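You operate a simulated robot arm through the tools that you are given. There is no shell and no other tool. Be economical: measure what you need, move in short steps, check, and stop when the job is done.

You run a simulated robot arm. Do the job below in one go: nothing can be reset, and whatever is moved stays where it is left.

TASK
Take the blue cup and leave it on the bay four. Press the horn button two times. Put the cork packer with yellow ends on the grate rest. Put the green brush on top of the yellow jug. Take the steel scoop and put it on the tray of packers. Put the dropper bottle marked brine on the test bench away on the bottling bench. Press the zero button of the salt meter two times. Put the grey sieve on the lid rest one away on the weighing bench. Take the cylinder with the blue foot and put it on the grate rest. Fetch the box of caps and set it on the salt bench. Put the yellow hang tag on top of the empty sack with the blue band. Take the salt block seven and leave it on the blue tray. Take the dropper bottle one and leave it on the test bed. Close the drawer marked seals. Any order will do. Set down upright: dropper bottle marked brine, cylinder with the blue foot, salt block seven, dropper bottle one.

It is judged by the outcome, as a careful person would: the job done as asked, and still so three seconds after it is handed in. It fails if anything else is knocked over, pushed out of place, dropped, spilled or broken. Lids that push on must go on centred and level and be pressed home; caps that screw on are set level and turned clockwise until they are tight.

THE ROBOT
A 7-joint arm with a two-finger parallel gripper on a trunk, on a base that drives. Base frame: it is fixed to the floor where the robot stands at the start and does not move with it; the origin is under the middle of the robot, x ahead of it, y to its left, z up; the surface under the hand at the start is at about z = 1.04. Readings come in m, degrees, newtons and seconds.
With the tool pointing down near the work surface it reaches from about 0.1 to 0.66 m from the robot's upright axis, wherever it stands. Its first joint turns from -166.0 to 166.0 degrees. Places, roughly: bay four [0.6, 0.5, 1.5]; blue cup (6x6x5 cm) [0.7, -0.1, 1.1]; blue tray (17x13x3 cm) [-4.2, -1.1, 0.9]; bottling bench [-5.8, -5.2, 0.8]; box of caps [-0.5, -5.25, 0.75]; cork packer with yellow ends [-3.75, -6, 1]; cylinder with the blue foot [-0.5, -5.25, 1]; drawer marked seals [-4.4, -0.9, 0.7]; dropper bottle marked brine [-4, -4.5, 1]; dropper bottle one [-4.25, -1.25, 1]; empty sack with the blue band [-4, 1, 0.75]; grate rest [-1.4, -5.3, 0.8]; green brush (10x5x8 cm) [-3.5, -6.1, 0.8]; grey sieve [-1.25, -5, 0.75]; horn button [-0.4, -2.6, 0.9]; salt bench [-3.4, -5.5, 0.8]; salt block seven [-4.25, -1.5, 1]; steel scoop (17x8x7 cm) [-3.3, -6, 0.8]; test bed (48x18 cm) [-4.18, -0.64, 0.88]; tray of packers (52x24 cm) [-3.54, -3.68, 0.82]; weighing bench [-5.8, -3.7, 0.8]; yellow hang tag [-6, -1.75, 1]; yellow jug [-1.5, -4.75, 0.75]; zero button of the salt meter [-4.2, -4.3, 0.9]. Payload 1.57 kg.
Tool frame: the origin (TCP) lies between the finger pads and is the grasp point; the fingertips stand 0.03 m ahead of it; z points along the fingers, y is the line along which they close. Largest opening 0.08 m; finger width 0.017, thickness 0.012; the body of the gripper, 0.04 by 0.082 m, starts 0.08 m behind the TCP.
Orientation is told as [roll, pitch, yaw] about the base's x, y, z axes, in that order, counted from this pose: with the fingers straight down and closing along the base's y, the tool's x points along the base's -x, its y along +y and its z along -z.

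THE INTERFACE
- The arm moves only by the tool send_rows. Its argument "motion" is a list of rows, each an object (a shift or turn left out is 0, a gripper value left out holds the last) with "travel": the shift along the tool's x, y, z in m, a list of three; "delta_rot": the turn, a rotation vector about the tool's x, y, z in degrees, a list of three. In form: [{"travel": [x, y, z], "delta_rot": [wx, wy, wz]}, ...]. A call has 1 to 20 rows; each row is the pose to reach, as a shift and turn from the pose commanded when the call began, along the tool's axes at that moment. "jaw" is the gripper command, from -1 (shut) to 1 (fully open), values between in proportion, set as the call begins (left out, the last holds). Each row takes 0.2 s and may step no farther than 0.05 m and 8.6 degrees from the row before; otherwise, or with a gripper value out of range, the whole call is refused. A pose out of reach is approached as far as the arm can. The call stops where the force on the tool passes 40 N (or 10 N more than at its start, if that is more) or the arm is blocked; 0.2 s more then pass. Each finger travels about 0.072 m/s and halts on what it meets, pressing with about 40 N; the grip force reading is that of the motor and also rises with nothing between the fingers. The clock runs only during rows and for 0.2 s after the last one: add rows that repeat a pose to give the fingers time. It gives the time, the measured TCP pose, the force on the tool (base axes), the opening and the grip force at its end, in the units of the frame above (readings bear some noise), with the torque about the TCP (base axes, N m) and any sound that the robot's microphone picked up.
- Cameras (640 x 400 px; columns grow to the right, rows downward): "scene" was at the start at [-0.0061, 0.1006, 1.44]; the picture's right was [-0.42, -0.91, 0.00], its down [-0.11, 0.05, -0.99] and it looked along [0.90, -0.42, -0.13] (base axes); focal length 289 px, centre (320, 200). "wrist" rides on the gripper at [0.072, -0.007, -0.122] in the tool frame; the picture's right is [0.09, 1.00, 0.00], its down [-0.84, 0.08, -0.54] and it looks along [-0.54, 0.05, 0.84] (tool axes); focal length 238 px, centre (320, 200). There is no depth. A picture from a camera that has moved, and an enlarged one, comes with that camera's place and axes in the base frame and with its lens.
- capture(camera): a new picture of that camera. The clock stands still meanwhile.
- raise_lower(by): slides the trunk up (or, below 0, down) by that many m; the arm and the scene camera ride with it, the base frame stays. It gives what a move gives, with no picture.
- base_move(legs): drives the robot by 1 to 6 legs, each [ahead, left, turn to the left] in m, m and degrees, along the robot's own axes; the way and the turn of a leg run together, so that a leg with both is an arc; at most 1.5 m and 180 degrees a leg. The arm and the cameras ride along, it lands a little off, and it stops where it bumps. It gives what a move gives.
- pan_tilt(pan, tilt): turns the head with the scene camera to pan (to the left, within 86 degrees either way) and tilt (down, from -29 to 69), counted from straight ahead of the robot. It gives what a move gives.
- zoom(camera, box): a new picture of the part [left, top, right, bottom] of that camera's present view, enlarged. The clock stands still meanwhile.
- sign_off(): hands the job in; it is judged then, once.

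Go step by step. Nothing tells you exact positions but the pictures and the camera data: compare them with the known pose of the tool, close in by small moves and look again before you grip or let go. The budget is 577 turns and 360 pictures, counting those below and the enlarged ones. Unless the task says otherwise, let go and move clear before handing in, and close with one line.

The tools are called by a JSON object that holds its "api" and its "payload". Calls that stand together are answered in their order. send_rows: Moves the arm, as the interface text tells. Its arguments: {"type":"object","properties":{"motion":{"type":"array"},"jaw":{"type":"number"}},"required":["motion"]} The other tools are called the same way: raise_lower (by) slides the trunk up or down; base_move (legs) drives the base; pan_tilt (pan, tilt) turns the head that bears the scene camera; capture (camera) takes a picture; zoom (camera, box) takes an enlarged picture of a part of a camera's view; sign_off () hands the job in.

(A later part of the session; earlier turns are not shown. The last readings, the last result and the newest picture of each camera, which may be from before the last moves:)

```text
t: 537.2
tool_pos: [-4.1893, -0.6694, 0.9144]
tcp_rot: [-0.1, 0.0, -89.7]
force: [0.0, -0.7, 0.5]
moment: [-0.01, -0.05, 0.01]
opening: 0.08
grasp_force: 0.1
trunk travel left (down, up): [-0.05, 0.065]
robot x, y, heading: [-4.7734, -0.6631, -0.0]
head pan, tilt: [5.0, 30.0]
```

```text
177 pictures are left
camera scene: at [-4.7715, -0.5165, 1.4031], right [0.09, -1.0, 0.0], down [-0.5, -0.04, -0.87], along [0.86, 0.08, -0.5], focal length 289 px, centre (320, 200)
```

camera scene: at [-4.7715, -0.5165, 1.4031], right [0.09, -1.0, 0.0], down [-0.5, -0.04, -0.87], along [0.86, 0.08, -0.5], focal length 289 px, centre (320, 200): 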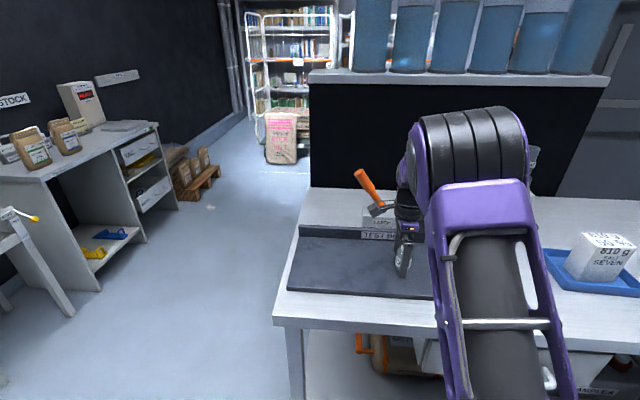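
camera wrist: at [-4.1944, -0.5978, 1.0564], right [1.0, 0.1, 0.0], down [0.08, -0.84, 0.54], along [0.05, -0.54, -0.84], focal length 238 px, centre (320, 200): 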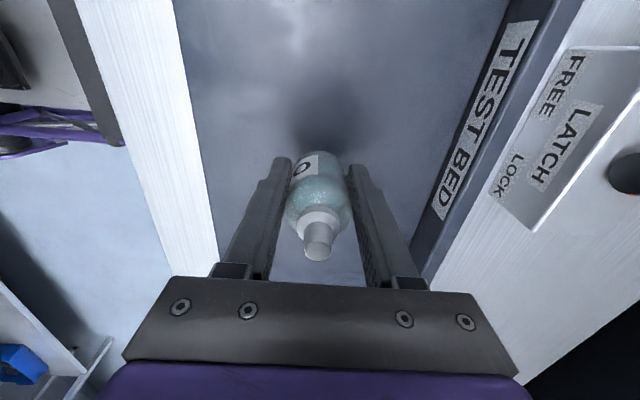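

{"api": "send_rows", "payload": {"motion": [{"travel": [0, 0, -0.03]}, {"travel": [0, 0, -0.07]}, {"travel": [0, 0, -0.11]}, {"travel": [0, 0, -0.15]}, {"travel": [0, -0.03, -0.18]}, {"travel": [0, -0.06, -0.21]}, {"travel": [0, -0.1, -0.22]}, {"travel": [0, -0.14, -0.22]}]}}

{"api": "capture", "payload": {"camera": "scene"}}

```text
t: 539.0
tool_pos: [-4.33, -0.6713, 1.1352]
tcp_rot: [0.0, -0.1, -89.7]
force: [-0.5, 0.7, -0.4]
moment: [0.01, 0.03, 0.01]
opening: 0.08
grasp_force: 0.0
trunk travel left (down, up): [-0.05, 0.065]
robot x, y, heading: [-4.77, -0.6621, 0.1]
head pan, tilt: [5.0, 30.0]
```

```text
176 pictures are left
camera scene: at [-4.7714, -0.5165, 1.4031], right [0.09, -1.0, 0.0], down [-0.5, -0.04, -0.87], along [0.86, 0.08, -0.5], focal length 289 px, centre (320, 200)
```

scene: 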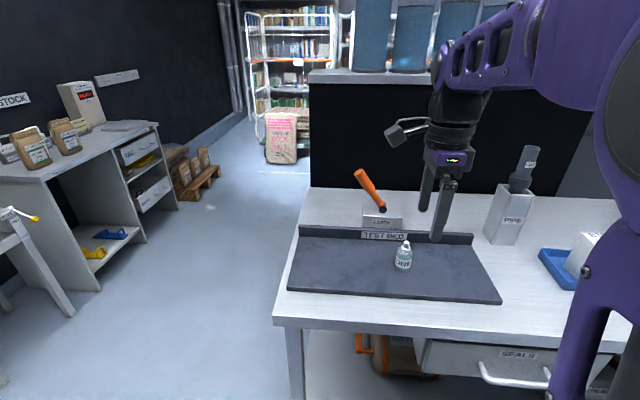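

Dropper bottle one stands on the test bed. Next I'll go to the test bench (around y -4.4) for the salt meter and the brine bottle.

{"api": "send_rows", "payload": {"motion": [{"delta_rot": [0, 0, -8]}, {"delta_rot": [0, 0, -16]}, {"delta_rot": [0, 0, -24]}, {"delta_rot": [0, 0, -32]}, {"delta_rot": [0, 0, -40]}, {"delta_rot": [0, 0, -48]}, {"delta_rot": [0, 0, -56]}, {"delta_rot": [0, 0, -64]}, {"delta_rot": [0, 0, -72]}, {"delta_rot": [0, 0, -80]}, {"delta_rot": [0, 0, -88]}, {"delta_rot": [0, 0, -90]}]}}

{"api": "base_move", "payload": {"legs": [[-0.22, 0, 0], [0, -1.4, 0], [0, -1.4, 0], [0, -0.9, 0]]}}

{"api": "capture", "payload": {"camera": "scene"}}

```text
t: 541.6
tool_pos: [-4.3283, -0.6694, 1.1337]
tcp_rot: [-0.1, 0.0, 0.3]
force: [-0.1, 0.0, 0.1]
moment: [-0.02, -0.02, 0.03]
opening: 0.0802
grasp_force: 0.2
trunk travel left (down, up): [-0.05, 0.065]
robot x, y, heading: [-4.7695, -0.664, 0.2]
head pan, tilt: [5.0, 30.0]
```

```text
t: 578.4
tool_pos: [-4.554, -4.3771, 1.1348]
tcp_rot: [-0.1, 0.0, 0.6]
force: [0.5, -0.9, 0.6]
moment: [0.01, -0.02, 0.02]
opening: 0.0797
grasp_force: 0.1
trunk travel left (down, up): [-0.05, 0.065]
robot x, y, heading: [-4.9962, -4.3717, 0.3]
head pan, tilt: [5.0, 30.0]
```

```text
175 pictures are left
camera scene: at [-4.9969, -4.224, 1.4031], right [0.09, -1.0, 0.0], down [-0.5, -0.05, -0.87], along [0.86, 0.08, -0.5], focal length 289 px, centre (320, 200)
```

scene: 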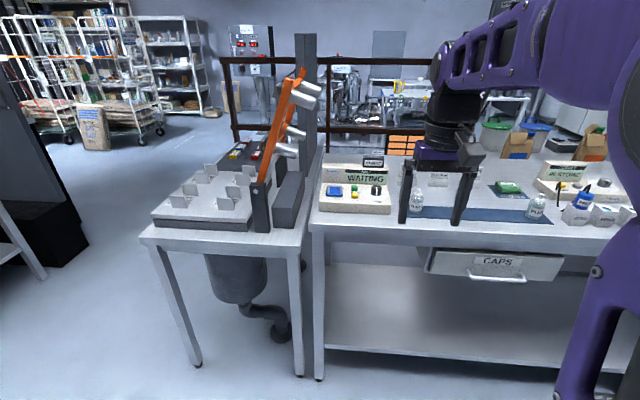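

{"api": "zoom", "payload": {"camera": "scene", "box": [310, 140, 480, 240]}}

{"api": "zoom", "payload": {"camera": "scene", "box": [470, 130, 640, 240]}}

```text
3.76 times, centred on (395, 190) of scene
camera zoom: at [-4.9969, -4.224, 1.4031], right [0.09, -1.0, 0.0], down [-0.5, -0.05, -0.87], along [0.86, 0.08, -0.5], focal length 1090 px, centre (38, 238)
```

zoom: 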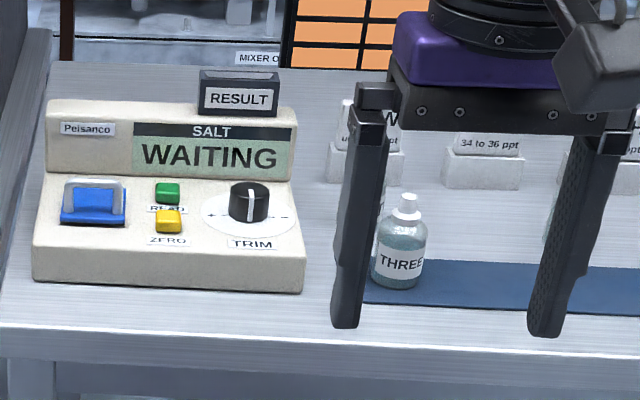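

```text
3.64 times, centred on (555, 185) of scene
camera zoom: at [-4.9969, -4.224, 1.4031], right [0.09, -1.0, 0.0], down [-0.5, -0.05, -0.87], along [0.86, 0.08, -0.5], focal length 1052 px, centre (-534, 254)
```

zoom: 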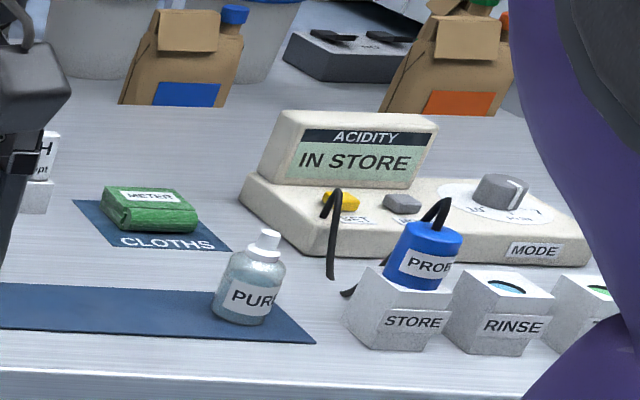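

The SALT meter's yellow ZERO button is near (-4.12,-4.26). I'll move in front of it with the fingers shut.

{"api": "base_move", "payload": {"legs": [[0, 0.1, 0], [0.3, 0, 0]]}}

{"api": "send_rows", "payload": {"motion": [{"travel": [0, 0, 0]}, {"travel": [0, 0, 0]}, {"travel": [0, 0, 0]}, {"travel": [0, 0, 0]}, {"travel": [0, 0, 0]}], "jaw": -1}}

{"api": "capture", "payload": {"camera": "wrist"}}

{"api": "capture", "payload": {"camera": "scene"}}

```text
t: 581.7
tool_pos: [-4.2546, -4.2739, 1.1337]
tcp_rot: [0.0, 0.0, 0.6]
force: [0.1, -0.1, -0.3]
moment: [0.01, -0.02, -0.01]
opening: 0.0799
grasp_force: 0.1
trunk travel left (down, up): [-0.05, 0.065]
robot x, y, heading: [-4.6975, -4.2709, 0.3]
head pan, tilt: [5.0, 30.0]
```

```text
t: 582.9
tool_pos: [-4.2548, -4.2735, 1.1341]
tcp_rot: [-0.1, -0.1, 0.6]
force: [-0.8, -0.8, -0.3]
moment: [-0.01, 0.0, 0.0]
opening: 0.0001
grasp_force: 21.5
trunk travel left (down, up): [-0.05, 0.065]
robot x, y, heading: [-4.6958, -4.2679, 0.2]
head pan, tilt: [5.0, 30.0]
```

```text
172 pictures are left
camera wrist: at [-4.3258, -4.2805, 1.2561], right [-0.1, 0.99, 0.0], down [0.84, 0.09, 0.54], along [0.54, 0.05, -0.84], focal length 238 px, centre (320, 200)
```

wrist: 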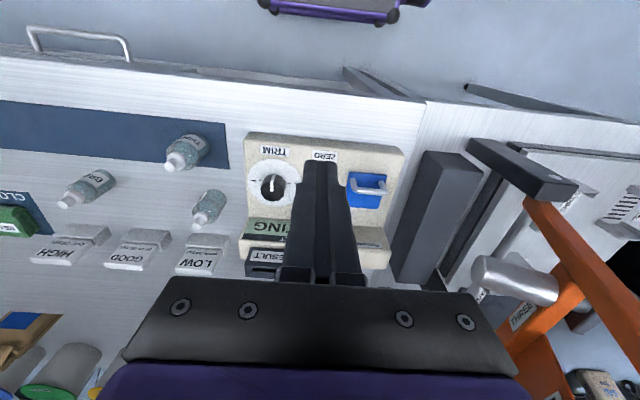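

```text
171 pictures are left
camera scene: at [-4.6979, -4.1222, 1.4032], right [0.09, -1.0, 0.0], down [-0.5, -0.05, -0.87], along [0.86, 0.08, -0.5], focal length 289 px, centre (320, 200)
```

scene: 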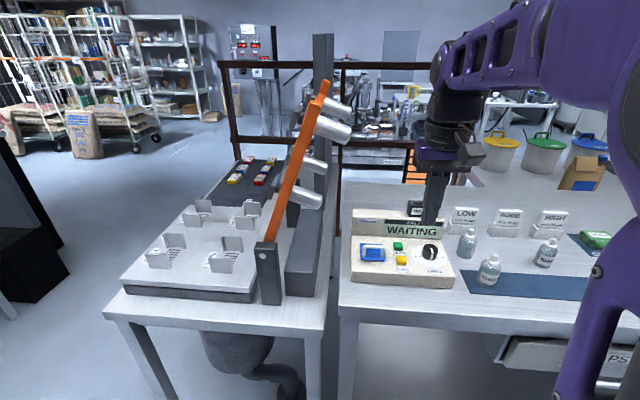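

{"api": "send_rows", "payload": {"motion": [{"travel": [-0.04, 0.007, 0.02]}, {"travel": [-0.073, 0.0145, 0.05]}, {"travel": [-0.073, 0.0145, 0.09]}, {"travel": [-0.073, 0.0145, 0.12]}]}}

{"api": "zoom", "payload": {"camera": "scene", "box": [340, 190, 470, 300]}}

{"api": "zoom", "payload": {"camera": "wrist", "box": [240, 80, 400, 220]}}

```text
t: 583.9
tool_pos: [-4.1808, -4.2573, 1.0147]
tcp_rot: [-0.1, -0.1, 0.5]
force: [-0.3, -0.4, 0.4]
moment: [-0.04, 0.01, -0.02]
opening: 0.0001
grasp_force: 21.6
trunk travel left (down, up): [-0.05, 0.065]
robot x, y, heading: [-4.6982, -4.2708, 0.3]
head pan, tilt: [5.0, 30.0]
```

```text
3.64 times, centred on (405, 245) of scene
camera zoom: at [-4.698, -4.1222, 1.4032], right [0.09, -1.0, 0.0], down [-0.5, -0.05, -0.87], along [0.86, 0.08, -0.5], focal length 1052 px, centre (11, 36)
```

zoom: 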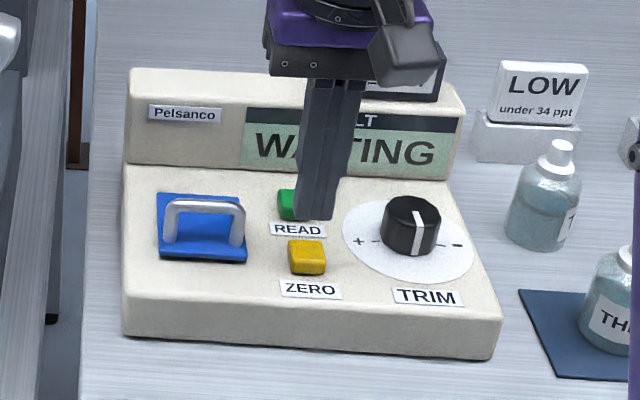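

```text
2.86 times, centred on (320, 150) of wrist
camera zoom: at [-4.2522, -4.2651, 1.1362], right [-0.1, 0.99, 0.0], down [0.84, 0.09, 0.54], along [0.54, 0.05, -0.84], focal length 681 px, centre (320, 343)
```

zoom: 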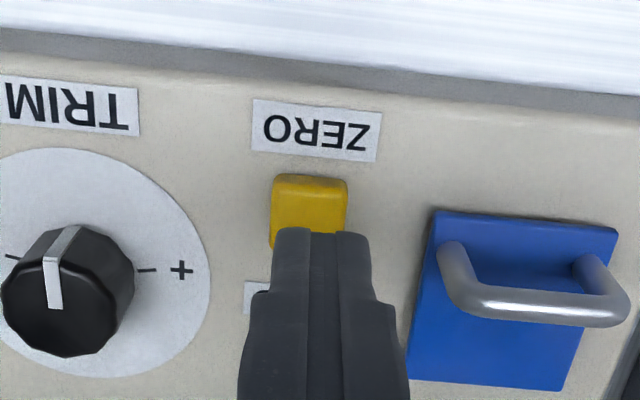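

{"api": "send_rows", "payload": {"motion": [{"travel": [0, -0.0045, 0.01]}, {"travel": [0.0, -0.0045, 0.018]}]}}

{"api": "zoom", "payload": {"camera": "scene", "box": [340, 190, 470, 300]}}

```text
t: 584.5
tool_pos: [-4.1797, -4.263, 0.997]
tcp_rot: [-0.1, 0.0, 0.6]
force: [1.1, 0.1, -0.4]
moment: [-0.02, 0.02, 0.02]
opening: 0.0
grasp_force: 20.9
trunk travel left (down, up): [-0.05, 0.065]
robot x, y, heading: [-4.7029, -4.2671, 0.3]
head pan, tilt: [5.0, 30.0]
```

```text
3.64 times, centred on (405, 245) of scene
camera zoom: at [-4.6979, -4.1222, 1.4032], right [0.09, -1.0, 0.0], down [-0.5, -0.05, -0.87], along [0.86, 0.08, -0.5], focal length 1052 px, centre (11, 36)
```

zoom: 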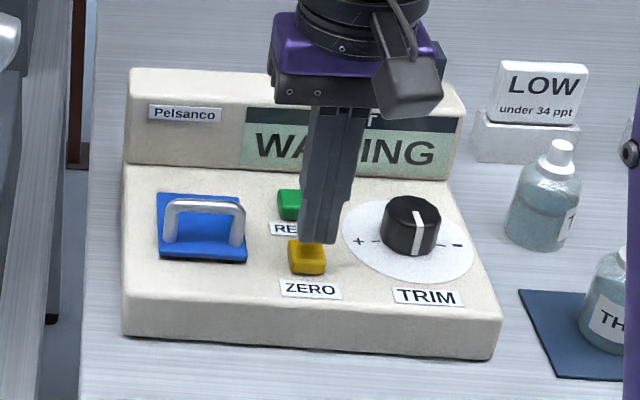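

{"api": "zoom", "payload": {"camera": "wrist", "box": [240, 80, 400, 220]}}

```text
2.86 times, centred on (320, 150) of wrist
camera zoom: at [-4.2523, -4.2699, 1.1185], right [-0.1, 0.99, 0.0], down [0.84, 0.09, 0.54], along [0.54, 0.05, -0.84], focal length 681 px, centre (320, 343)
```

zoom: 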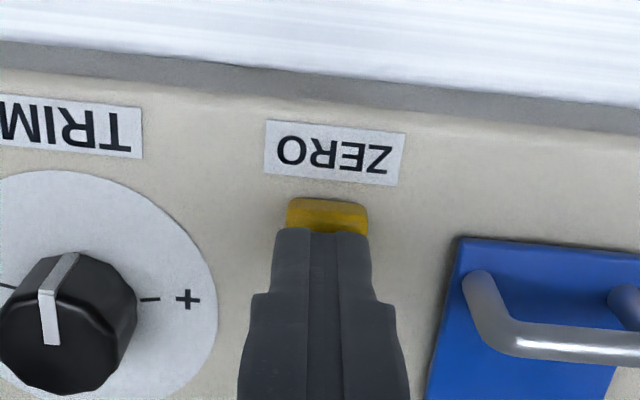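

{"api": "send_rows", "payload": {"motion": [{"travel": [0.003, 0.001, 0.006]}, {"travel": [0.003, 0.001, 0.01]}]}}

{"api": "send_rows", "payload": {"motion": [{"travel": [0, 0, 0.003]}, {"travel": [0, 0, 0.005]}]}}

```text
t: 585.1
tool_pos: [-4.1844, -4.2629, 0.9859]
tcp_rot: [-0.1, 0.0, 0.6]
force: [-0.2, 0.2, 0.1]
moment: [0.0, 0.01, 0.01]
opening: 0.0
grasp_force: 20.8
trunk travel left (down, up): [-0.05, 0.065]
robot x, y, heading: [-4.6985, -4.2683, 0.5]
head pan, tilt: [5.0, 30.0]
```

```text
t: 585.7
tool_pos: [-4.1853, -4.2612, 0.9817]
tcp_rot: [-0.1, 0.0, 0.6]
force: [-0.3, -0.3, 1.4]
moment: [-0.01, -0.04, -0.02]
opening: 0.0001
grasp_force: 21.4
trunk travel left (down, up): [-0.05, 0.065]
robot x, y, heading: [-4.6992, -4.2693, 0.2]
head pan, tilt: [5.0, 30.0]
```

{"api": "send_rows", "payload": {"motion": [{"travel": [0, 0, 0.003]}, {"travel": [0, 0, 0.004]}]}}

{"api": "zoom", "payload": {"camera": "wrist", "box": [240, 80, 400, 220]}}

```text
t: 586.3
tool_pos: [-4.1856, -4.2625, 0.978]
tcp_rot: [-0.1, 0.0, 0.7]
force: [1.9, -0.1, 3.3]
moment: [0.04, -0.04, 0.01]
opening: 0.0
grasp_force: 21.1
trunk travel left (down, up): [-0.05, 0.065]
robot x, y, heading: [-4.6956, -4.2679, 0.2]
head pan, tilt: [5.0, 30.0]
heard: click
```

```text
2.86 times, centred on (320, 150) of wrist
camera zoom: at [-4.2561, -4.269, 1.0992], right [-0.1, 0.99, 0.0], down [0.84, 0.09, 0.54], along [0.54, 0.05, -0.84], focal length 681 px, centre (320, 343)
```

zoom: 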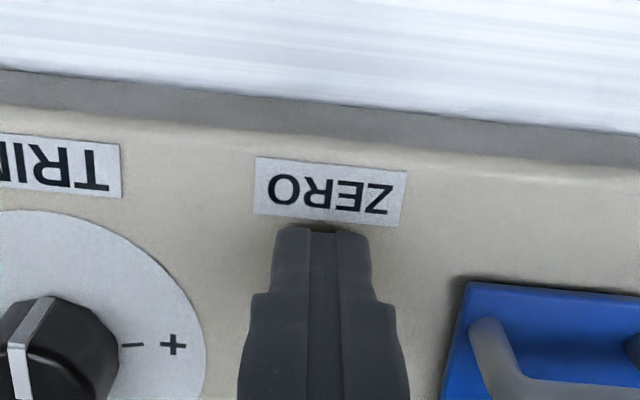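

Click: that is the first press. I'll lift and press once more.

{"api": "send_rows", "payload": {"motion": [{"travel": [0, 0, -0.012]}, {"travel": [0, 0, -0.02]}, {"travel": [0, 0, -0.02]}]}}

{"api": "send_rows", "payload": {"motion": [{"travel": [0, 0, 0.01]}, {"travel": [0, 0, 0.017]}, {"travel": [0, 0, 0.02]}]}}

{"api": "send_rows", "payload": {"motion": [{"travel": [0, 0, -0.02]}, {"travel": [0, 0, -0.06]}, {"travel": [0, 0, -0.1]}, {"travel": [0.03, 0, -0.14]}, {"travel": [0.07, 0, -0.16]}]}}

{"api": "zoom", "payload": {"camera": "scene", "box": [340, 190, 470, 300]}}

```text
t: 587.1
tool_pos: [-4.1838, -4.2618, 0.9981]
tcp_rot: [-0.1, 0.0, 0.6]
force: [-0.7, -0.8, 0.2]
moment: [0.03, 0.01, -0.02]
opening: 0.0002
grasp_force: 20.7
trunk travel left (down, up): [-0.05, 0.065]
robot x, y, heading: [-4.6944, -4.2696, 0.3]
head pan, tilt: [5.0, 30.0]
```

```text
t: 587.9
tool_pos: [-4.1841, -4.2616, 0.9777]
tcp_rot: [-0.1, -0.1, 0.6]
force: [0.3, -0.1, 2.4]
moment: [0.01, -0.07, -0.02]
opening: 0.0001
grasp_force: 21.2
trunk travel left (down, up): [-0.05, 0.065]
robot x, y, heading: [-4.6944, -4.2721, 0.4]
head pan, tilt: [5.0, 30.0]
heard: click
```

```text
t: 589.1
tool_pos: [-4.2555, -4.2615, 1.1385]
tcp_rot: [0.0, 0.1, 0.6]
force: [0.5, -0.6, -0.5]
moment: [-0.02, -0.01, -0.02]
opening: 0.0003
grasp_force: 20.9
trunk travel left (down, up): [-0.05, 0.065]
robot x, y, heading: [-4.6989, -4.2672, 0.6]
head pan, tilt: [5.0, 30.0]
```

```text
3.64 times, centred on (405, 245) of scene
camera zoom: at [-4.6977, -4.1222, 1.4031], right [0.09, -1.0, 0.0], down [-0.5, -0.05, -0.87], along [0.86, 0.08, -0.5], focal length 1052 px, centre (11, 36)
```

zoom: 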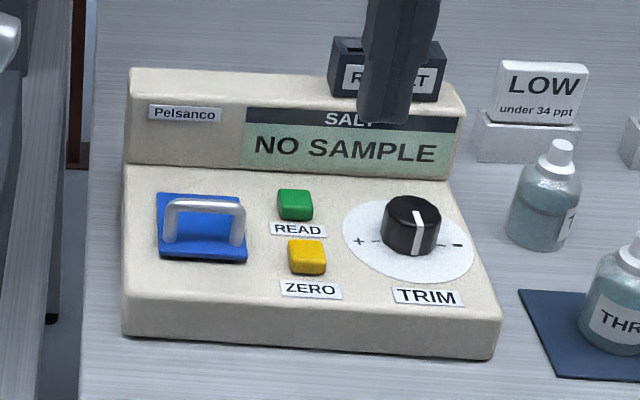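

ZERO has been pressed twice. Now I'll look for the bottle marked BRINE.

{"api": "send_rows", "payload": {"motion": [{"travel": [0, 0, 0]}, {"travel": [0, 0, 0]}, {"travel": [0, 0, 0]}], "jaw": 1}}

{"api": "base_move", "payload": {"legs": [[0, -0.4, -0.3]]}}

{"api": "capture", "payload": {"camera": "scene"}}

{"api": "capture", "payload": {"camera": "wrist"}}

{"api": "zoom", "payload": {"camera": "scene", "box": [260, 190, 480, 300]}}

```text
t: 589.9
tool_pos: [-4.2551, -4.2624, 1.1384]
tcp_rot: [-0.3, 0.0, 0.5]
force: [-0.2, -0.2, -0.9]
moment: [0.0, 0.01, 0.0]
opening: 0.08
grasp_force: 0.1
trunk travel left (down, up): [-0.05, 0.065]
robot x, y, heading: [-4.6951, -4.2654, 0.5]
head pan, tilt: [5.0, 30.0]
```

```text
t: 594.3
tool_pos: [-4.2534, -4.6625, 1.1385]
tcp_rot: [-0.1, 0.0, 0.4]
force: [-0.1, -0.1, 0.0]
moment: [0.05, 0.0, -0.01]
opening: 0.08
grasp_force: 0.0
trunk travel left (down, up): [-0.05, 0.065]
robot x, y, heading: [-4.6944, -4.6662, 0.4]
head pan, tilt: [5.0, 30.0]
```

```text
164 pictures are left
camera scene: at [-4.6958, -4.5213, 1.4031], right [0.09, -1.0, 0.0], down [-0.5, -0.05, -0.87], along [0.86, 0.08, -0.5], focal length 289 px, centre (320, 200)
```

scene: 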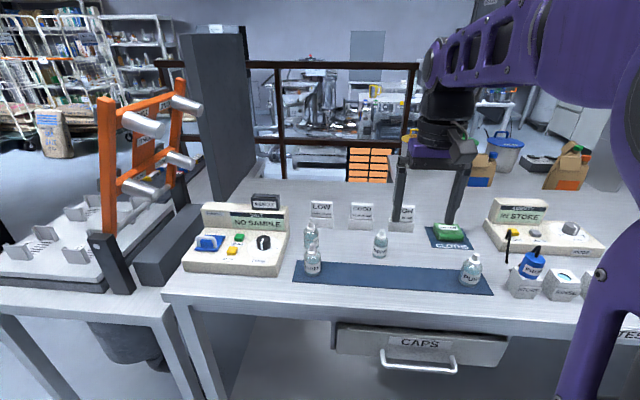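

```text
163 pictures are left
camera wrist: at [-4.3248, -4.6691, 1.2598], right [-0.1, 0.99, 0.0], down [0.84, 0.09, 0.54], along [0.54, 0.05, -0.84], focal length 238 px, centre (320, 200)
```

wrist: 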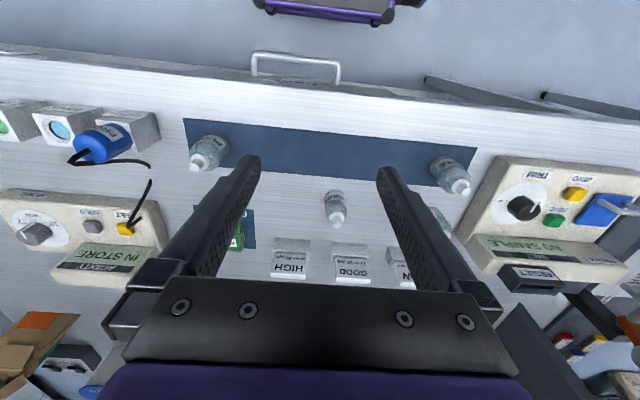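

```text
2.91 times, centred on (370, 245) of scene
camera zoom: at [-4.6958, -4.5213, 1.4031], right [0.09, -1.0, 0.0], down [-0.5, -0.05, -0.87], along [0.86, 0.08, -0.5], focal length 842 px, centre (174, 69)
```

zoom: 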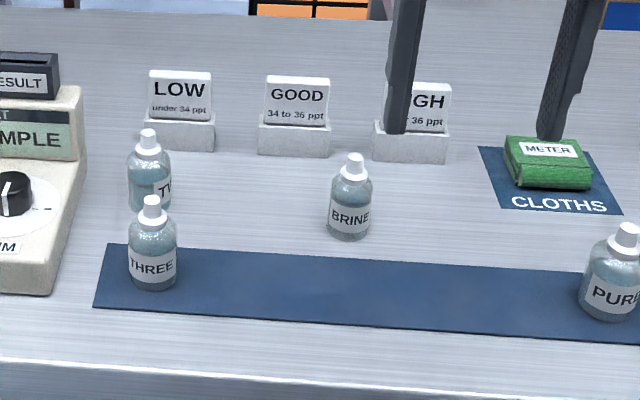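

BRINE is at about (-4.10,-4.624). I'll move above it.

{"api": "send_rows", "payload": {"motion": [{"travel": [-0.04, 0.01, 0]}, {"travel": [-0.08, 0.02, 0.0]}, {"travel": [-0.12, 0.03, 0.02]}, {"travel": [-0.15, 0.038, 0.05]}, {"travel": [-0.15, 0.038, 0.09]}]}}

{"api": "capture", "payload": {"camera": "wrist"}}

```text
t: 595.5
tool_pos: [-4.1035, -4.6242, 1.0483]
tcp_rot: [-0.1, 0.0, 0.5]
force: [-0.3, -0.2, 0.5]
moment: [-0.02, 0.01, -0.02]
opening: 0.08
grasp_force: 0.0
trunk travel left (down, up): [-0.05, 0.065]
robot x, y, heading: [-4.6997, -4.668, 0.3]
head pan, tilt: [5.0, 30.0]
```

```text
161 pictures are left
camera wrist: at [-4.1755, -4.631, 1.1695], right [-0.1, 0.99, 0.0], down [0.84, 0.09, 0.54], along [0.54, 0.05, -0.84], focal length 238 px, centre (320, 200)
```

wrist: 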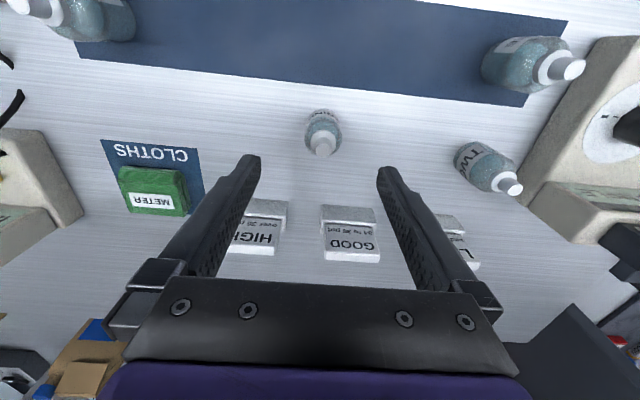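

{"api": "send_rows", "payload": {"motion": [{"travel": [0, 0, 0.04]}, {"travel": [0, 0, 0.08]}, {"travel": [0, 0, 0.115]}, {"travel": [0, 0, 0.135]}]}}

{"api": "capture", "payload": {"camera": "wrist"}}

{"api": "zoom", "payload": {"camera": "scene", "box": [320, 180, 440, 280]}}

```text
t: 596.5
tool_pos: [-4.1047, -4.6225, 0.9303]
tcp_rot: [0.0, -0.7, 0.6]
force: [-15.4, -1.4, 22.3]
moment: [0.67, 0.62, 0.52]
opening: 0.0789
grasp_force: 0.2
trunk travel left (down, up): [-0.05, 0.065]
robot x, y, heading: [-4.6955, -4.6712, 0.1]
head pan, tilt: [5.0, 30.0]
stopped in row 4: the force on the tool passed its limit at 58 N (the readings are from after the stop); the commanded pose is now the measured one
```

```text
160 pictures are left
camera wrist: at [-4.1769, -4.6298, 1.0507], right [-0.1, 0.99, 0.0], down [0.83, 0.09, 0.55], along [0.55, 0.06, -0.83], focal length 238 px, centre (320, 200)
```

wrist: 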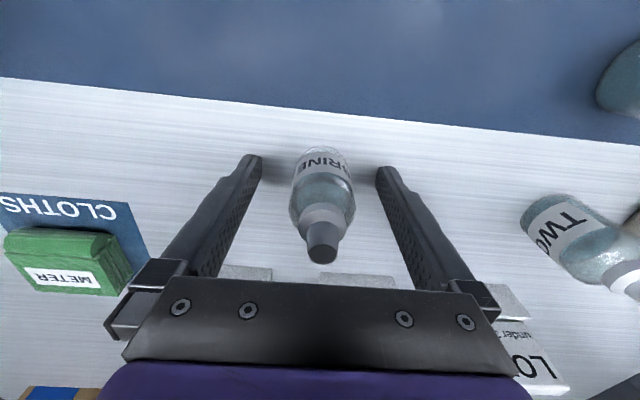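

```text
4.00 times, centred on (380, 230) of scene
camera zoom: at [-4.6991, -4.5217, 1.4035], right [0.09, -1.0, 0.0], down [-0.5, -0.05, -0.87], along [0.86, 0.08, -0.5], focal length 1158 px, centre (80, 80)
```

zoom: 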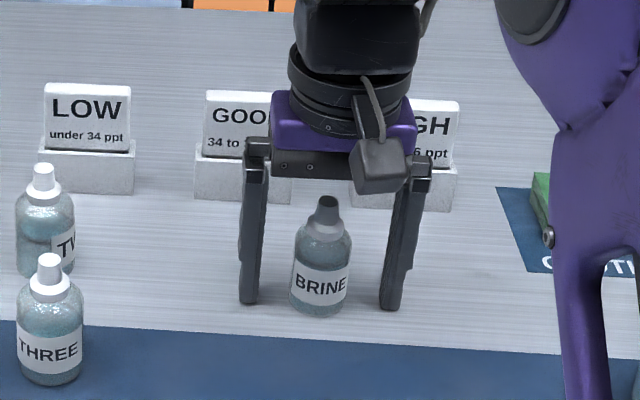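

The fingertips touched the bench (z≈0.90). I'll raise slightly and grip.

{"api": "send_rows", "payload": {"motion": [{"travel": [0, 0, -0.005], "delta_rot": [0, 0.7, 0]}, {"travel": [0, 0, -0.007], "delta_rot": [0, 0.7, 0]}]}}

{"api": "send_rows", "payload": {"motion": [{"travel": [0, 0, 0]}, {"travel": [0, 0, 0]}, {"travel": [0, 0, 0]}, {"travel": [0, 0, 0]}], "jaw": -1}}

{"api": "send_rows", "payload": {"motion": [{"travel": [0, 0, -0.005]}, {"travel": [0, 0, -0.02]}, {"travel": [0, 0, -0.05]}, {"travel": [0, 0, -0.09]}, {"travel": [0, 0, -0.13]}, {"travel": [0.02, 0, -0.17]}, {"travel": [0.05, 0, -0.2]}, {"travel": [0.09, 0, -0.2]}, {"travel": [0.13, 0, -0.2]}]}}

{"api": "capture", "payload": {"camera": "wrist"}}

```text
t: 597.1
tool_pos: [-4.1012, -4.6232, 0.9311]
tcp_rot: [0.0, 0.0, 0.5]
force: [-0.3, -0.3, 0.2]
moment: [0.0, -0.01, -0.01]
opening: 0.0801
grasp_force: 0.0
trunk travel left (down, up): [-0.05, 0.065]
robot x, y, heading: [-4.6946, -4.6717, 0.0]
head pan, tilt: [5.0, 30.0]
```

```text
t: 598.1
tool_pos: [-4.102, -4.6227, 0.9327]
tcp_rot: [-0.1, 0.0, 0.6]
force: [0.0, -0.8, 0.1]
moment: [0.02, 0.01, 0.0]
opening: 0.0345
grasp_force: 40.3
trunk travel left (down, up): [-0.05, 0.065]
robot x, y, heading: [-4.6986, -4.6706, 0.1]
head pan, tilt: [5.0, 30.0]
```

```text
t: 600.1
tool_pos: [-4.232, -4.6232, 1.1324]
tcp_rot: [-0.1, 0.1, 0.5]
force: [0.2, 1.0, -0.4]
moment: [0.01, 0.01, 0.01]
opening: 0.0346
grasp_force: 40.2
trunk travel left (down, up): [-0.05, 0.065]
robot x, y, heading: [-4.7, -4.6624, 0.2]
head pan, tilt: [5.0, 30.0]
```

```text
158 pictures are left
camera wrist: at [-4.303, -4.6298, 1.2547], right [-0.1, 0.99, 0.0], down [0.84, 0.09, 0.54], along [0.54, 0.05, -0.84], focal length 238 px, centre (320, 200)
```

wrist: 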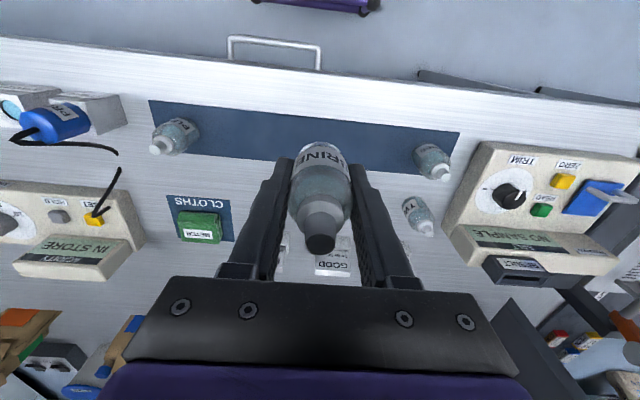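

BRINE is held. I'll turn around to the bottling bench.

{"api": "base_move", "payload": {"legs": [[-0.22, 0, 0], [0, 0, 179.5], [0, 0.5, 0]]}}

{"api": "pan_tilt", "payload": {"pan": 0, "tilt": 30}}

{"api": "capture", "payload": {"camera": "scene"}}

```text
t: 614.2
tool_pos: [-5.3769, -5.2192, 1.1335]
tcp_rot: [-0.2, 0.1, -179.4]
force: [0.2, -0.1, -0.9]
moment: [0.01, -0.01, -0.04]
opening: 0.0348
grasp_force: 40.0
trunk travel left (down, up): [-0.05, 0.065]
robot x, y, heading: [-4.9134, -5.1732, -179.6]
head pan, tilt: [5.0, 30.0]
```

```text
t: 614.9
tool_pos: [-5.3769, -5.2182, 1.1333]
tcp_rot: [0.0, 0.0, -179.4]
force: [-0.4, -0.9, -0.3]
moment: [-0.01, 0.02, 0.02]
opening: 0.0346
grasp_force: 40.5
trunk travel left (down, up): [-0.05, 0.065]
robot x, y, heading: [-4.9131, -5.1709, -179.9]
head pan, tilt: [0.0, 30.0]
```

```text
157 pictures are left
camera scene: at [-4.9129, -5.3125, 1.4031], right [-0.01, 1.0, 0.0], down [0.5, 0.0, -0.87], along [-0.87, 0.0, -0.5], focal length 289 px, centre (320, 200)
```

scene: 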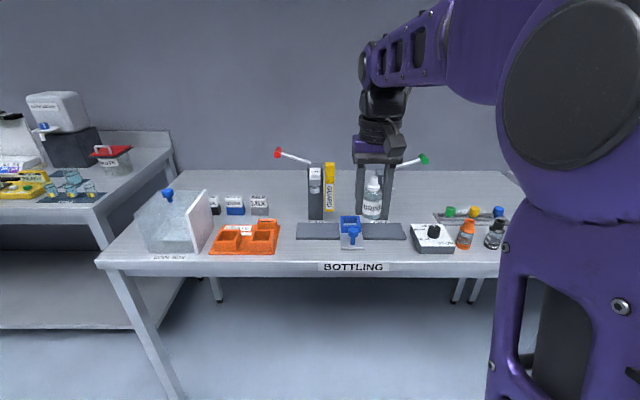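

{"api": "zoom", "payload": {"camera": "scene", "box": [200, 140, 420, 280]}}

{"api": "zoom", "payload": {"camera": "scene", "box": [380, 160, 560, 270]}}

```text
2.86 times, centred on (310, 210) of scene
camera zoom: at [-4.9129, -5.3125, 1.4031], right [-0.01, 1.0, 0.0], down [0.5, 0.0, -0.87], along [-0.87, 0.0, -0.5], focal length 827 px, centre (349, 171)
```

zoom: 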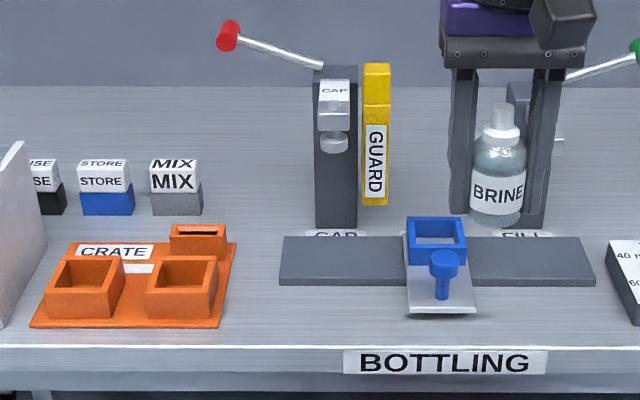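

```text
3.56 times, centred on (470, 215) of scene
camera zoom: at [-4.9129, -5.3125, 1.4031], right [-0.01, 1.0, 0.0], down [0.5, 0.0, -0.87], along [-0.87, 0.0, -0.5], focal length 1029 px, centre (-213, 147)
```

zoom: 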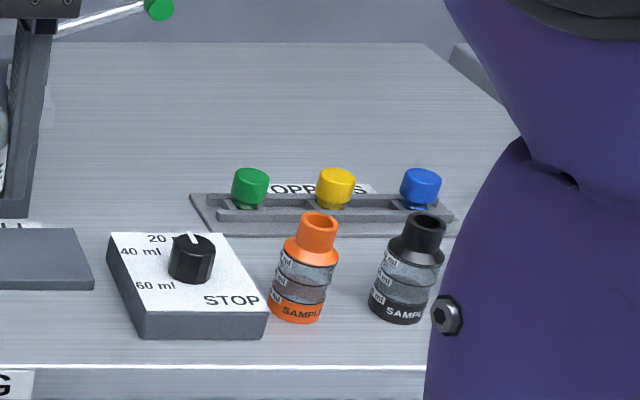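

Free spot on the bottling bench: the strip in front of the grey slab, at about (-5.585,-5.36). I'll move there.

{"api": "base_move", "payload": {"legs": [[0.13, 0.14, 0]]}}

{"api": "capture", "payload": {"camera": "wrist"}}

{"api": "capture", "payload": {"camera": "scene"}}

```text
t: 616.9
tool_pos: [-5.5056, -5.3591, 1.1329]
tcp_rot: [-0.1, 0.0, -179.2]
force: [0.5, -0.3, -1.0]
moment: [0.03, 0.01, -0.05]
opening: 0.0349
grasp_force: 39.6
trunk travel left (down, up): [-0.05, 0.065]
robot x, y, heading: [-5.044, -5.3108, -179.7]
head pan, tilt: [0.0, 30.0]
```

```text
154 pictures are left
camera wrist: at [-5.4337, -5.3523, 1.2548], right [0.1, -0.99, 0.0], down [-0.84, -0.09, 0.54], along [-0.54, -0.06, -0.84], focal length 238 px, centre (320, 200)
```

wrist: 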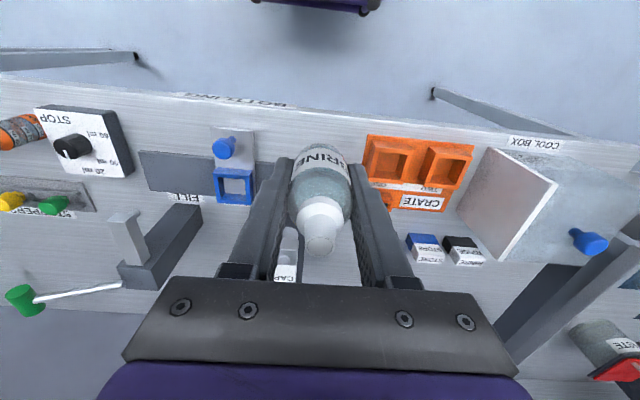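

```text
153 pictures are left
camera scene: at [-5.0417, -5.4529, 1.4032], right [-0.01, 1.0, 0.0], down [0.5, 0.0, -0.87], along [-0.87, -0.01, -0.5], focal length 289 px, centre (320, 200)
```

scene: 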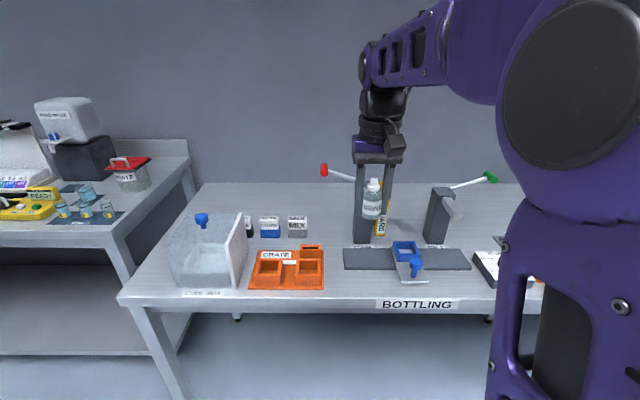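

{"api": "send_rows", "payload": {"motion": [{"travel": [-0.033, 0.002, 0.02]}, {"travel": [-0.066, 0.003, 0.05]}, {"travel": [-0.066, 0.003, 0.1]}, {"travel": [-0.066, 0.003, 0.15]}, {"travel": [-0.066, 0.003, 0.19]}, {"travel": [-0.066, 0.003, 0.22]}]}}

{"api": "capture", "payload": {"camera": "wrist"}}

{"api": "zoom", "payload": {"camera": "scene", "box": [310, 180, 450, 320]}}

```text
t: 618.3
tool_pos: [-5.5726, -5.3635, 0.9128]
tcp_rot: [-0.1, -0.1, -179.3]
force: [0.4, -0.1, -1.2]
moment: [-0.01, -0.02, 0.0]
opening: 0.0348
grasp_force: 40.2
trunk travel left (down, up): [-0.05, 0.065]
robot x, y, heading: [-5.0426, -5.3102, -179.6]
head pan, tilt: [0.0, 30.0]
```

```text
152 pictures are left
camera wrist: at [-5.4998, -5.356, 1.034], right [0.1, -0.99, 0.0], down [-0.84, -0.09, 0.54], along [-0.54, -0.06, -0.84], focal length 238 px, centre (320, 200)
```

wrist: 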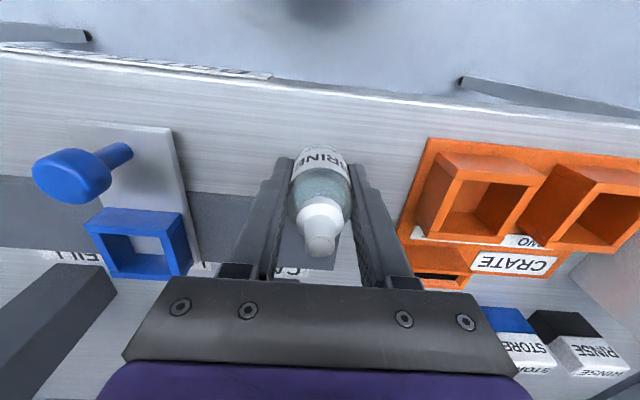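

```text
2.86 times, centred on (380, 250) of scene
camera zoom: at [-5.0416, -5.4529, 1.4032], right [-0.01, 1.0, 0.0], down [0.5, 0.0, -0.87], along [-0.87, -0.01, -0.5], focal length 827 px, centre (149, 57)
```

zoom: 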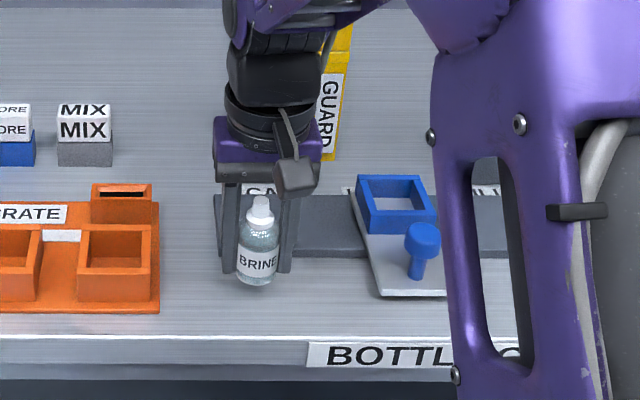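

{"api": "send_rows", "payload": {"motion": [{"travel": [0, 0, 0.012]}, {"travel": [0, 0, 0.024]}, {"travel": [0, 0, 0.03]}]}}

{"api": "send_rows", "payload": {"motion": [{"travel": [0, 0, 0.003]}, {"travel": [0, 0, 0.006]}]}}

{"api": "send_rows", "payload": {"motion": [{"travel": [0, 0, 0.003]}, {"travel": [0, 0, 0.005]}]}}

```text
t: 619.1
tool_pos: [-5.5734, -5.3628, 0.8832]
tcp_rot: [-0.1, 0.1, -179.3]
force: [0.5, -0.4, 0.0]
moment: [0.0, 0.04, 0.0]
opening: 0.0347
grasp_force: 40.1
trunk travel left (down, up): [-0.05, 0.065]
robot x, y, heading: [-5.0429, -5.3113, -179.6]
head pan, tilt: [0.0, 30.0]
```

```text
t: 619.7
tool_pos: [-5.5714, -5.3632, 0.8798]
tcp_rot: [0.0, -0.5, -179.3]
force: [4.1, 1.2, 36.4]
moment: [0.04, -0.16, 0.05]
opening: 0.035
grasp_force: 40.4
trunk travel left (down, up): [-0.05, 0.065]
robot x, y, heading: [-5.0425, -5.3139, -179.7]
head pan, tilt: [0.0, 30.0]
```

```text
t: 620.1
tool_pos: [-5.5734, -5.3633, 0.8801]
tcp_rot: [0.0, -0.7, -179.3]
force: [3.8, -0.3, 19.2]
moment: [0.05, -0.19, -0.03]
opening: 0.0347
grasp_force: 40.1
trunk travel left (down, up): [-0.05, 0.065]
robot x, y, heading: [-5.04, -5.3117, -179.6]
head pan, tilt: [0.0, 30.0]
stopped in row 1: the force on the tool passed its limit at 50 N (the readings are from after the stop); the commanded pose is now the measured one
```

Contact. I'll ease off, release and rise.

{"api": "send_rows", "payload": {"motion": [{"travel": [0, 0, -0.001], "delta_rot": [0, 0.6, 0]}, {"travel": [0, 0, -0.001], "delta_rot": [0, 0.6, 0]}]}}

{"api": "send_rows", "payload": {"motion": [{"travel": [0, 0, 0]}, {"travel": [0, 0, 0]}, {"travel": [0, 0, 0]}, {"travel": [0, 0, 0]}], "jaw": 0.6}}

{"api": "send_rows", "payload": {"motion": [{"travel": [0, 0, -0.03]}, {"travel": [0, 0, -0.07]}, {"travel": [0, 0, -0.11]}, {"travel": [0, 0, -0.16]}, {"travel": [0, 0, -0.21]}, {"travel": [0, 0, -0.25]}]}}

{"api": "zoom", "payload": {"camera": "scene", "box": [310, 180, 450, 320]}}

```text
t: 620.7
tool_pos: [-5.5745, -5.363, 0.8803]
tcp_rot: [0.0, -0.1, -179.4]
force: [-3.1, 0.3, 20.1]
moment: [-0.03, 0.19, 0.02]
opening: 0.0344
grasp_force: 40.5
trunk travel left (down, up): [-0.05, 0.065]
robot x, y, heading: [-5.041, -5.3107, -179.6]
head pan, tilt: [0.0, 30.0]
```

```text
t: 621.7
tool_pos: [-5.5741, -5.3662, 0.8795]
tcp_rot: [0.0, 0.0, -179.3]
force: [-4.1, -23.4, 24.2]
moment: [-0.08, 0.36, 0.36]
opening: 0.0441
grasp_force: 0.0
trunk travel left (down, up): [-0.05, 0.065]
robot x, y, heading: [-5.0422, -5.3123, -179.7]
head pan, tilt: [0.0, 30.0]
```

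```text
t: 623.1
tool_pos: [-5.574, -5.363, 1.1287]
tcp_rot: [0.0, 0.3, -179.2]
force: [0.1, 0.3, 0.5]
moment: [-0.03, -0.01, 0.03]
opening: 0.0641
grasp_force: 0.1
trunk travel left (down, up): [-0.05, 0.065]
robot x, y, heading: [-5.0406, -5.3134, -179.6]
head pan, tilt: [0.0, 30.0]
```

```text
2.86 times, centred on (380, 250) of scene
camera zoom: at [-5.0417, -5.4529, 1.4031], right [-0.01, 1.0, 0.0], down [0.5, 0.0, -0.87], along [-0.87, -0.01, -0.5], focal length 827 px, centre (149, 57)
```

zoom: 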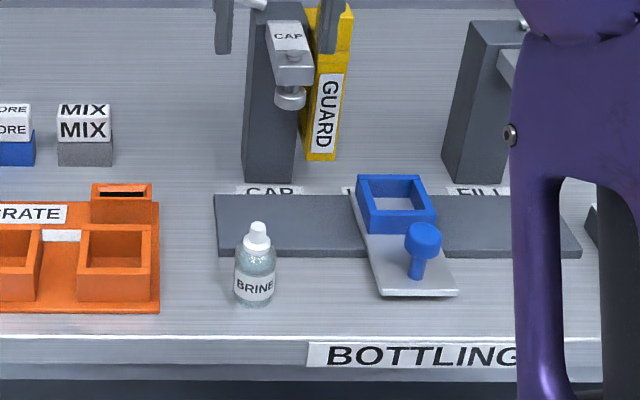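

BRINE stands on the bottling bench. Next I'll go to the south side of the salt bench for the scoop, brush and packer.

{"api": "send_rows", "payload": {"motion": [{"travel": [0.04, 0, 0]}, {"travel": [0.08, 0, 0]}], "jaw": 1}}

{"api": "base_move", "payload": {"legs": [[-0.18, 0, 0], [0, 0, 89], [1.35, 0, 0], [0, 0, 90], [1.1, 0, 0], [0, 0, 90]]}}

{"api": "pan_tilt", "payload": {"pan": 5, "tilt": 25}}

{"api": "capture", "payload": {"camera": "scene"}}

```text
t: 623.7
tool_pos: [-5.4949, -5.3632, 1.129]
tcp_rot: [0.0, 0.2, -179.4]
force: [-1.0, 0.0, 0.6]
moment: [-0.01, -0.02, 0.04]
opening: 0.0801
grasp_force: 0.0
trunk travel left (down, up): [-0.05, 0.065]
robot x, y, heading: [-5.0403, -5.3122, -179.8]
head pan, tilt: [0.0, 30.0]
```

```text
t: 648.6
tool_pos: [-3.8005, -6.2, 1.1274]
tcp_rot: [0.0, 0.2, 90.8]
force: [-0.1, 0.2, -0.1]
moment: [0.02, -0.01, 0.01]
opening: 0.0798
grasp_force: 0.2
trunk travel left (down, up): [-0.05, 0.065]
robot x, y, heading: [-3.7534, -6.6516, 90.4]
head pan, tilt: [0.0, 30.0]
```

```text
t: 649.2
tool_pos: [-3.8008, -6.2009, 1.1285]
tcp_rot: [-0.1, 0.2, 90.9]
force: [0.0, 0.0, -0.1]
moment: [-0.01, -0.01, 0.01]
opening: 0.0798
grasp_force: 0.2
trunk travel left (down, up): [-0.05, 0.065]
robot x, y, heading: [-3.7519, -6.6529, 90.8]
head pan, tilt: [5.0, 25.0]
```

```text
149 pictures are left
camera scene: at [-3.8974, -6.6532, 1.4111], right [1.0, 0.1, 0.0], down [0.04, -0.42, -0.91], along [-0.09, 0.9, -0.42], focal length 289 px, centre (320, 200)
```

scene: 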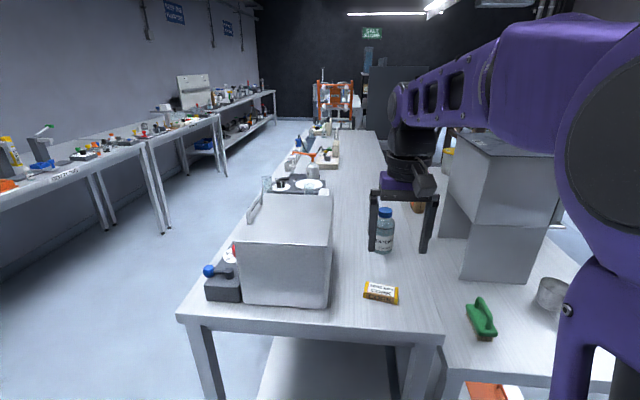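

{"api": "zoom", "payload": {"camera": "scene", "box": [340, 240, 600, 400]}}

{"api": "capture", "payload": {"camera": "wrist"}}

```text
2.46 times, centred on (470, 320) of scene
camera zoom: at [-3.8974, -6.6532, 1.4111], right [1.0, 0.1, 0.0], down [0.04, -0.42, -0.91], along [-0.09, 0.9, -0.42], focal length 712 px, centre (-49, -95)
```

zoom: 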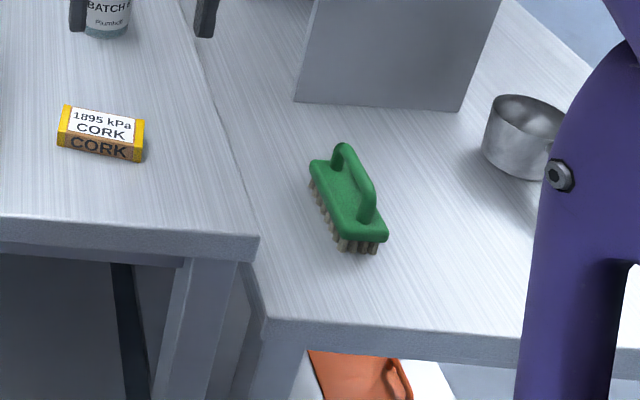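

```text
147 pictures are left
camera wrist: at [-3.7927, -6.2714, 1.2505], right [-0.99, -0.11, 0.0], down [-0.09, 0.84, 0.54], along [-0.06, 0.54, -0.84], focal length 238 px, centre (320, 200)
```

wrist: 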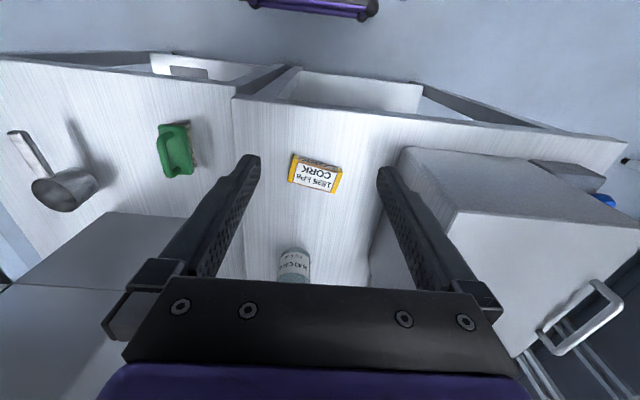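

The cork packer is at (-3.803,-6.112), its top at 0.93 and its long side about along x. I'll turn the tool to grip it across its width.

{"api": "send_rows", "payload": {"motion": [{"delta_rot": [0, 0, -8]}, {"delta_rot": [0, 0, -16]}, {"delta_rot": [0, 0, -24]}, {"delta_rot": [0, 0, -32]}, {"delta_rot": [0, 0, -40]}, {"delta_rot": [0, 0, -48]}, {"delta_rot": [0, 0, -56]}, {"delta_rot": [0, 0, -64]}, {"delta_rot": [0, 0, -72]}, {"delta_rot": [0, 0, -81]}]}}

{"api": "capture", "payload": {"camera": "wrist"}}

```text
refused: row 10 steps farther than a row can; nothing moved
```

```text
146 pictures are left
camera wrist: at [-3.7927, -6.2714, 1.2505], right [-0.99, -0.11, 0.0], down [-0.09, 0.84, 0.54], along [-0.06, 0.54, -0.84], focal length 238 px, centre (320, 200)
```

wrist: 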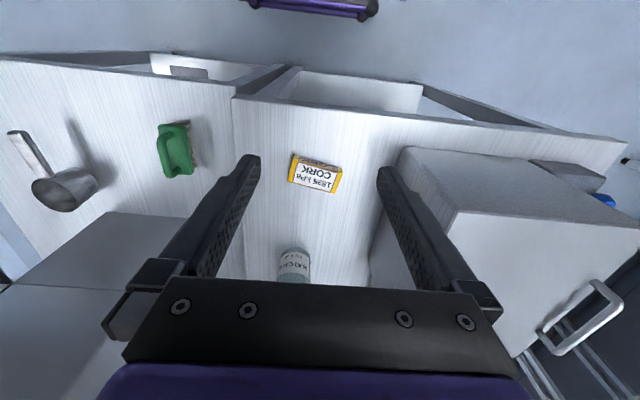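

{"api": "send_rows", "payload": {"motion": [{"delta_rot": [0, 0, -8.1]}, {"delta_rot": [0, 0, -16.2]}, {"delta_rot": [0, 0, -24.3]}, {"delta_rot": [0, 0, -32.4]}, {"delta_rot": [0, 0, -40.5]}, {"delta_rot": [0, 0, -48.6]}, {"delta_rot": [0, 0, -56.7]}, {"delta_rot": [0, 0, -64.8]}, {"delta_rot": [0, 0, -72.9]}, {"delta_rot": [0, 0, -81]}]}}

{"api": "send_rows", "payload": {"motion": [{"travel": [-0.006, -0.044, 0]}, {"travel": [-0.012, -0.088, 0.02]}, {"travel": [-0.012, -0.088, 0.06]}]}}

{"api": "capture", "payload": {"camera": "wrist"}}

```text
t: 651.4
tool_pos: [-3.8014, -6.1993, 1.1288]
tcp_rot: [0.2, 0.1, 172.1]
force: [0.0, 0.3, 0.8]
moment: [0.01, 0.01, -0.01]
opening: 0.08
grasp_force: 0.0
trunk travel left (down, up): [-0.05, 0.065]
robot x, y, heading: [-3.7479, -6.6522, 90.8]
head pan, tilt: [5.0, 25.0]
```

```text
t: 652.2
tool_pos: [-3.8009, -6.1105, 1.0685]
tcp_rot: [0.2, 0.1, 171.9]
force: [0.5, 0.1, 0.4]
moment: [0.03, -0.01, 0.03]
opening: 0.0801
grasp_force: 0.0
trunk travel left (down, up): [-0.05, 0.065]
robot x, y, heading: [-3.7505, -6.6549, 90.8]
head pan, tilt: [5.0, 25.0]
```

```text
145 pictures are left
camera wrist: at [-3.7279, -6.1137, 1.1896], right [-0.05, -1.0, 0.0], down [-0.84, 0.04, 0.54], along [-0.54, 0.02, -0.84], focal length 238 px, centre (320, 200)
```

wrist: 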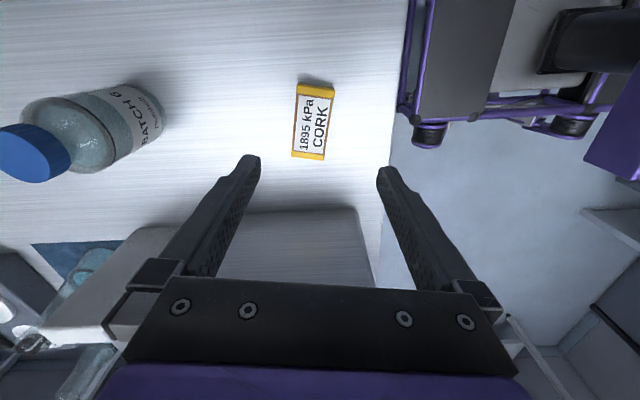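

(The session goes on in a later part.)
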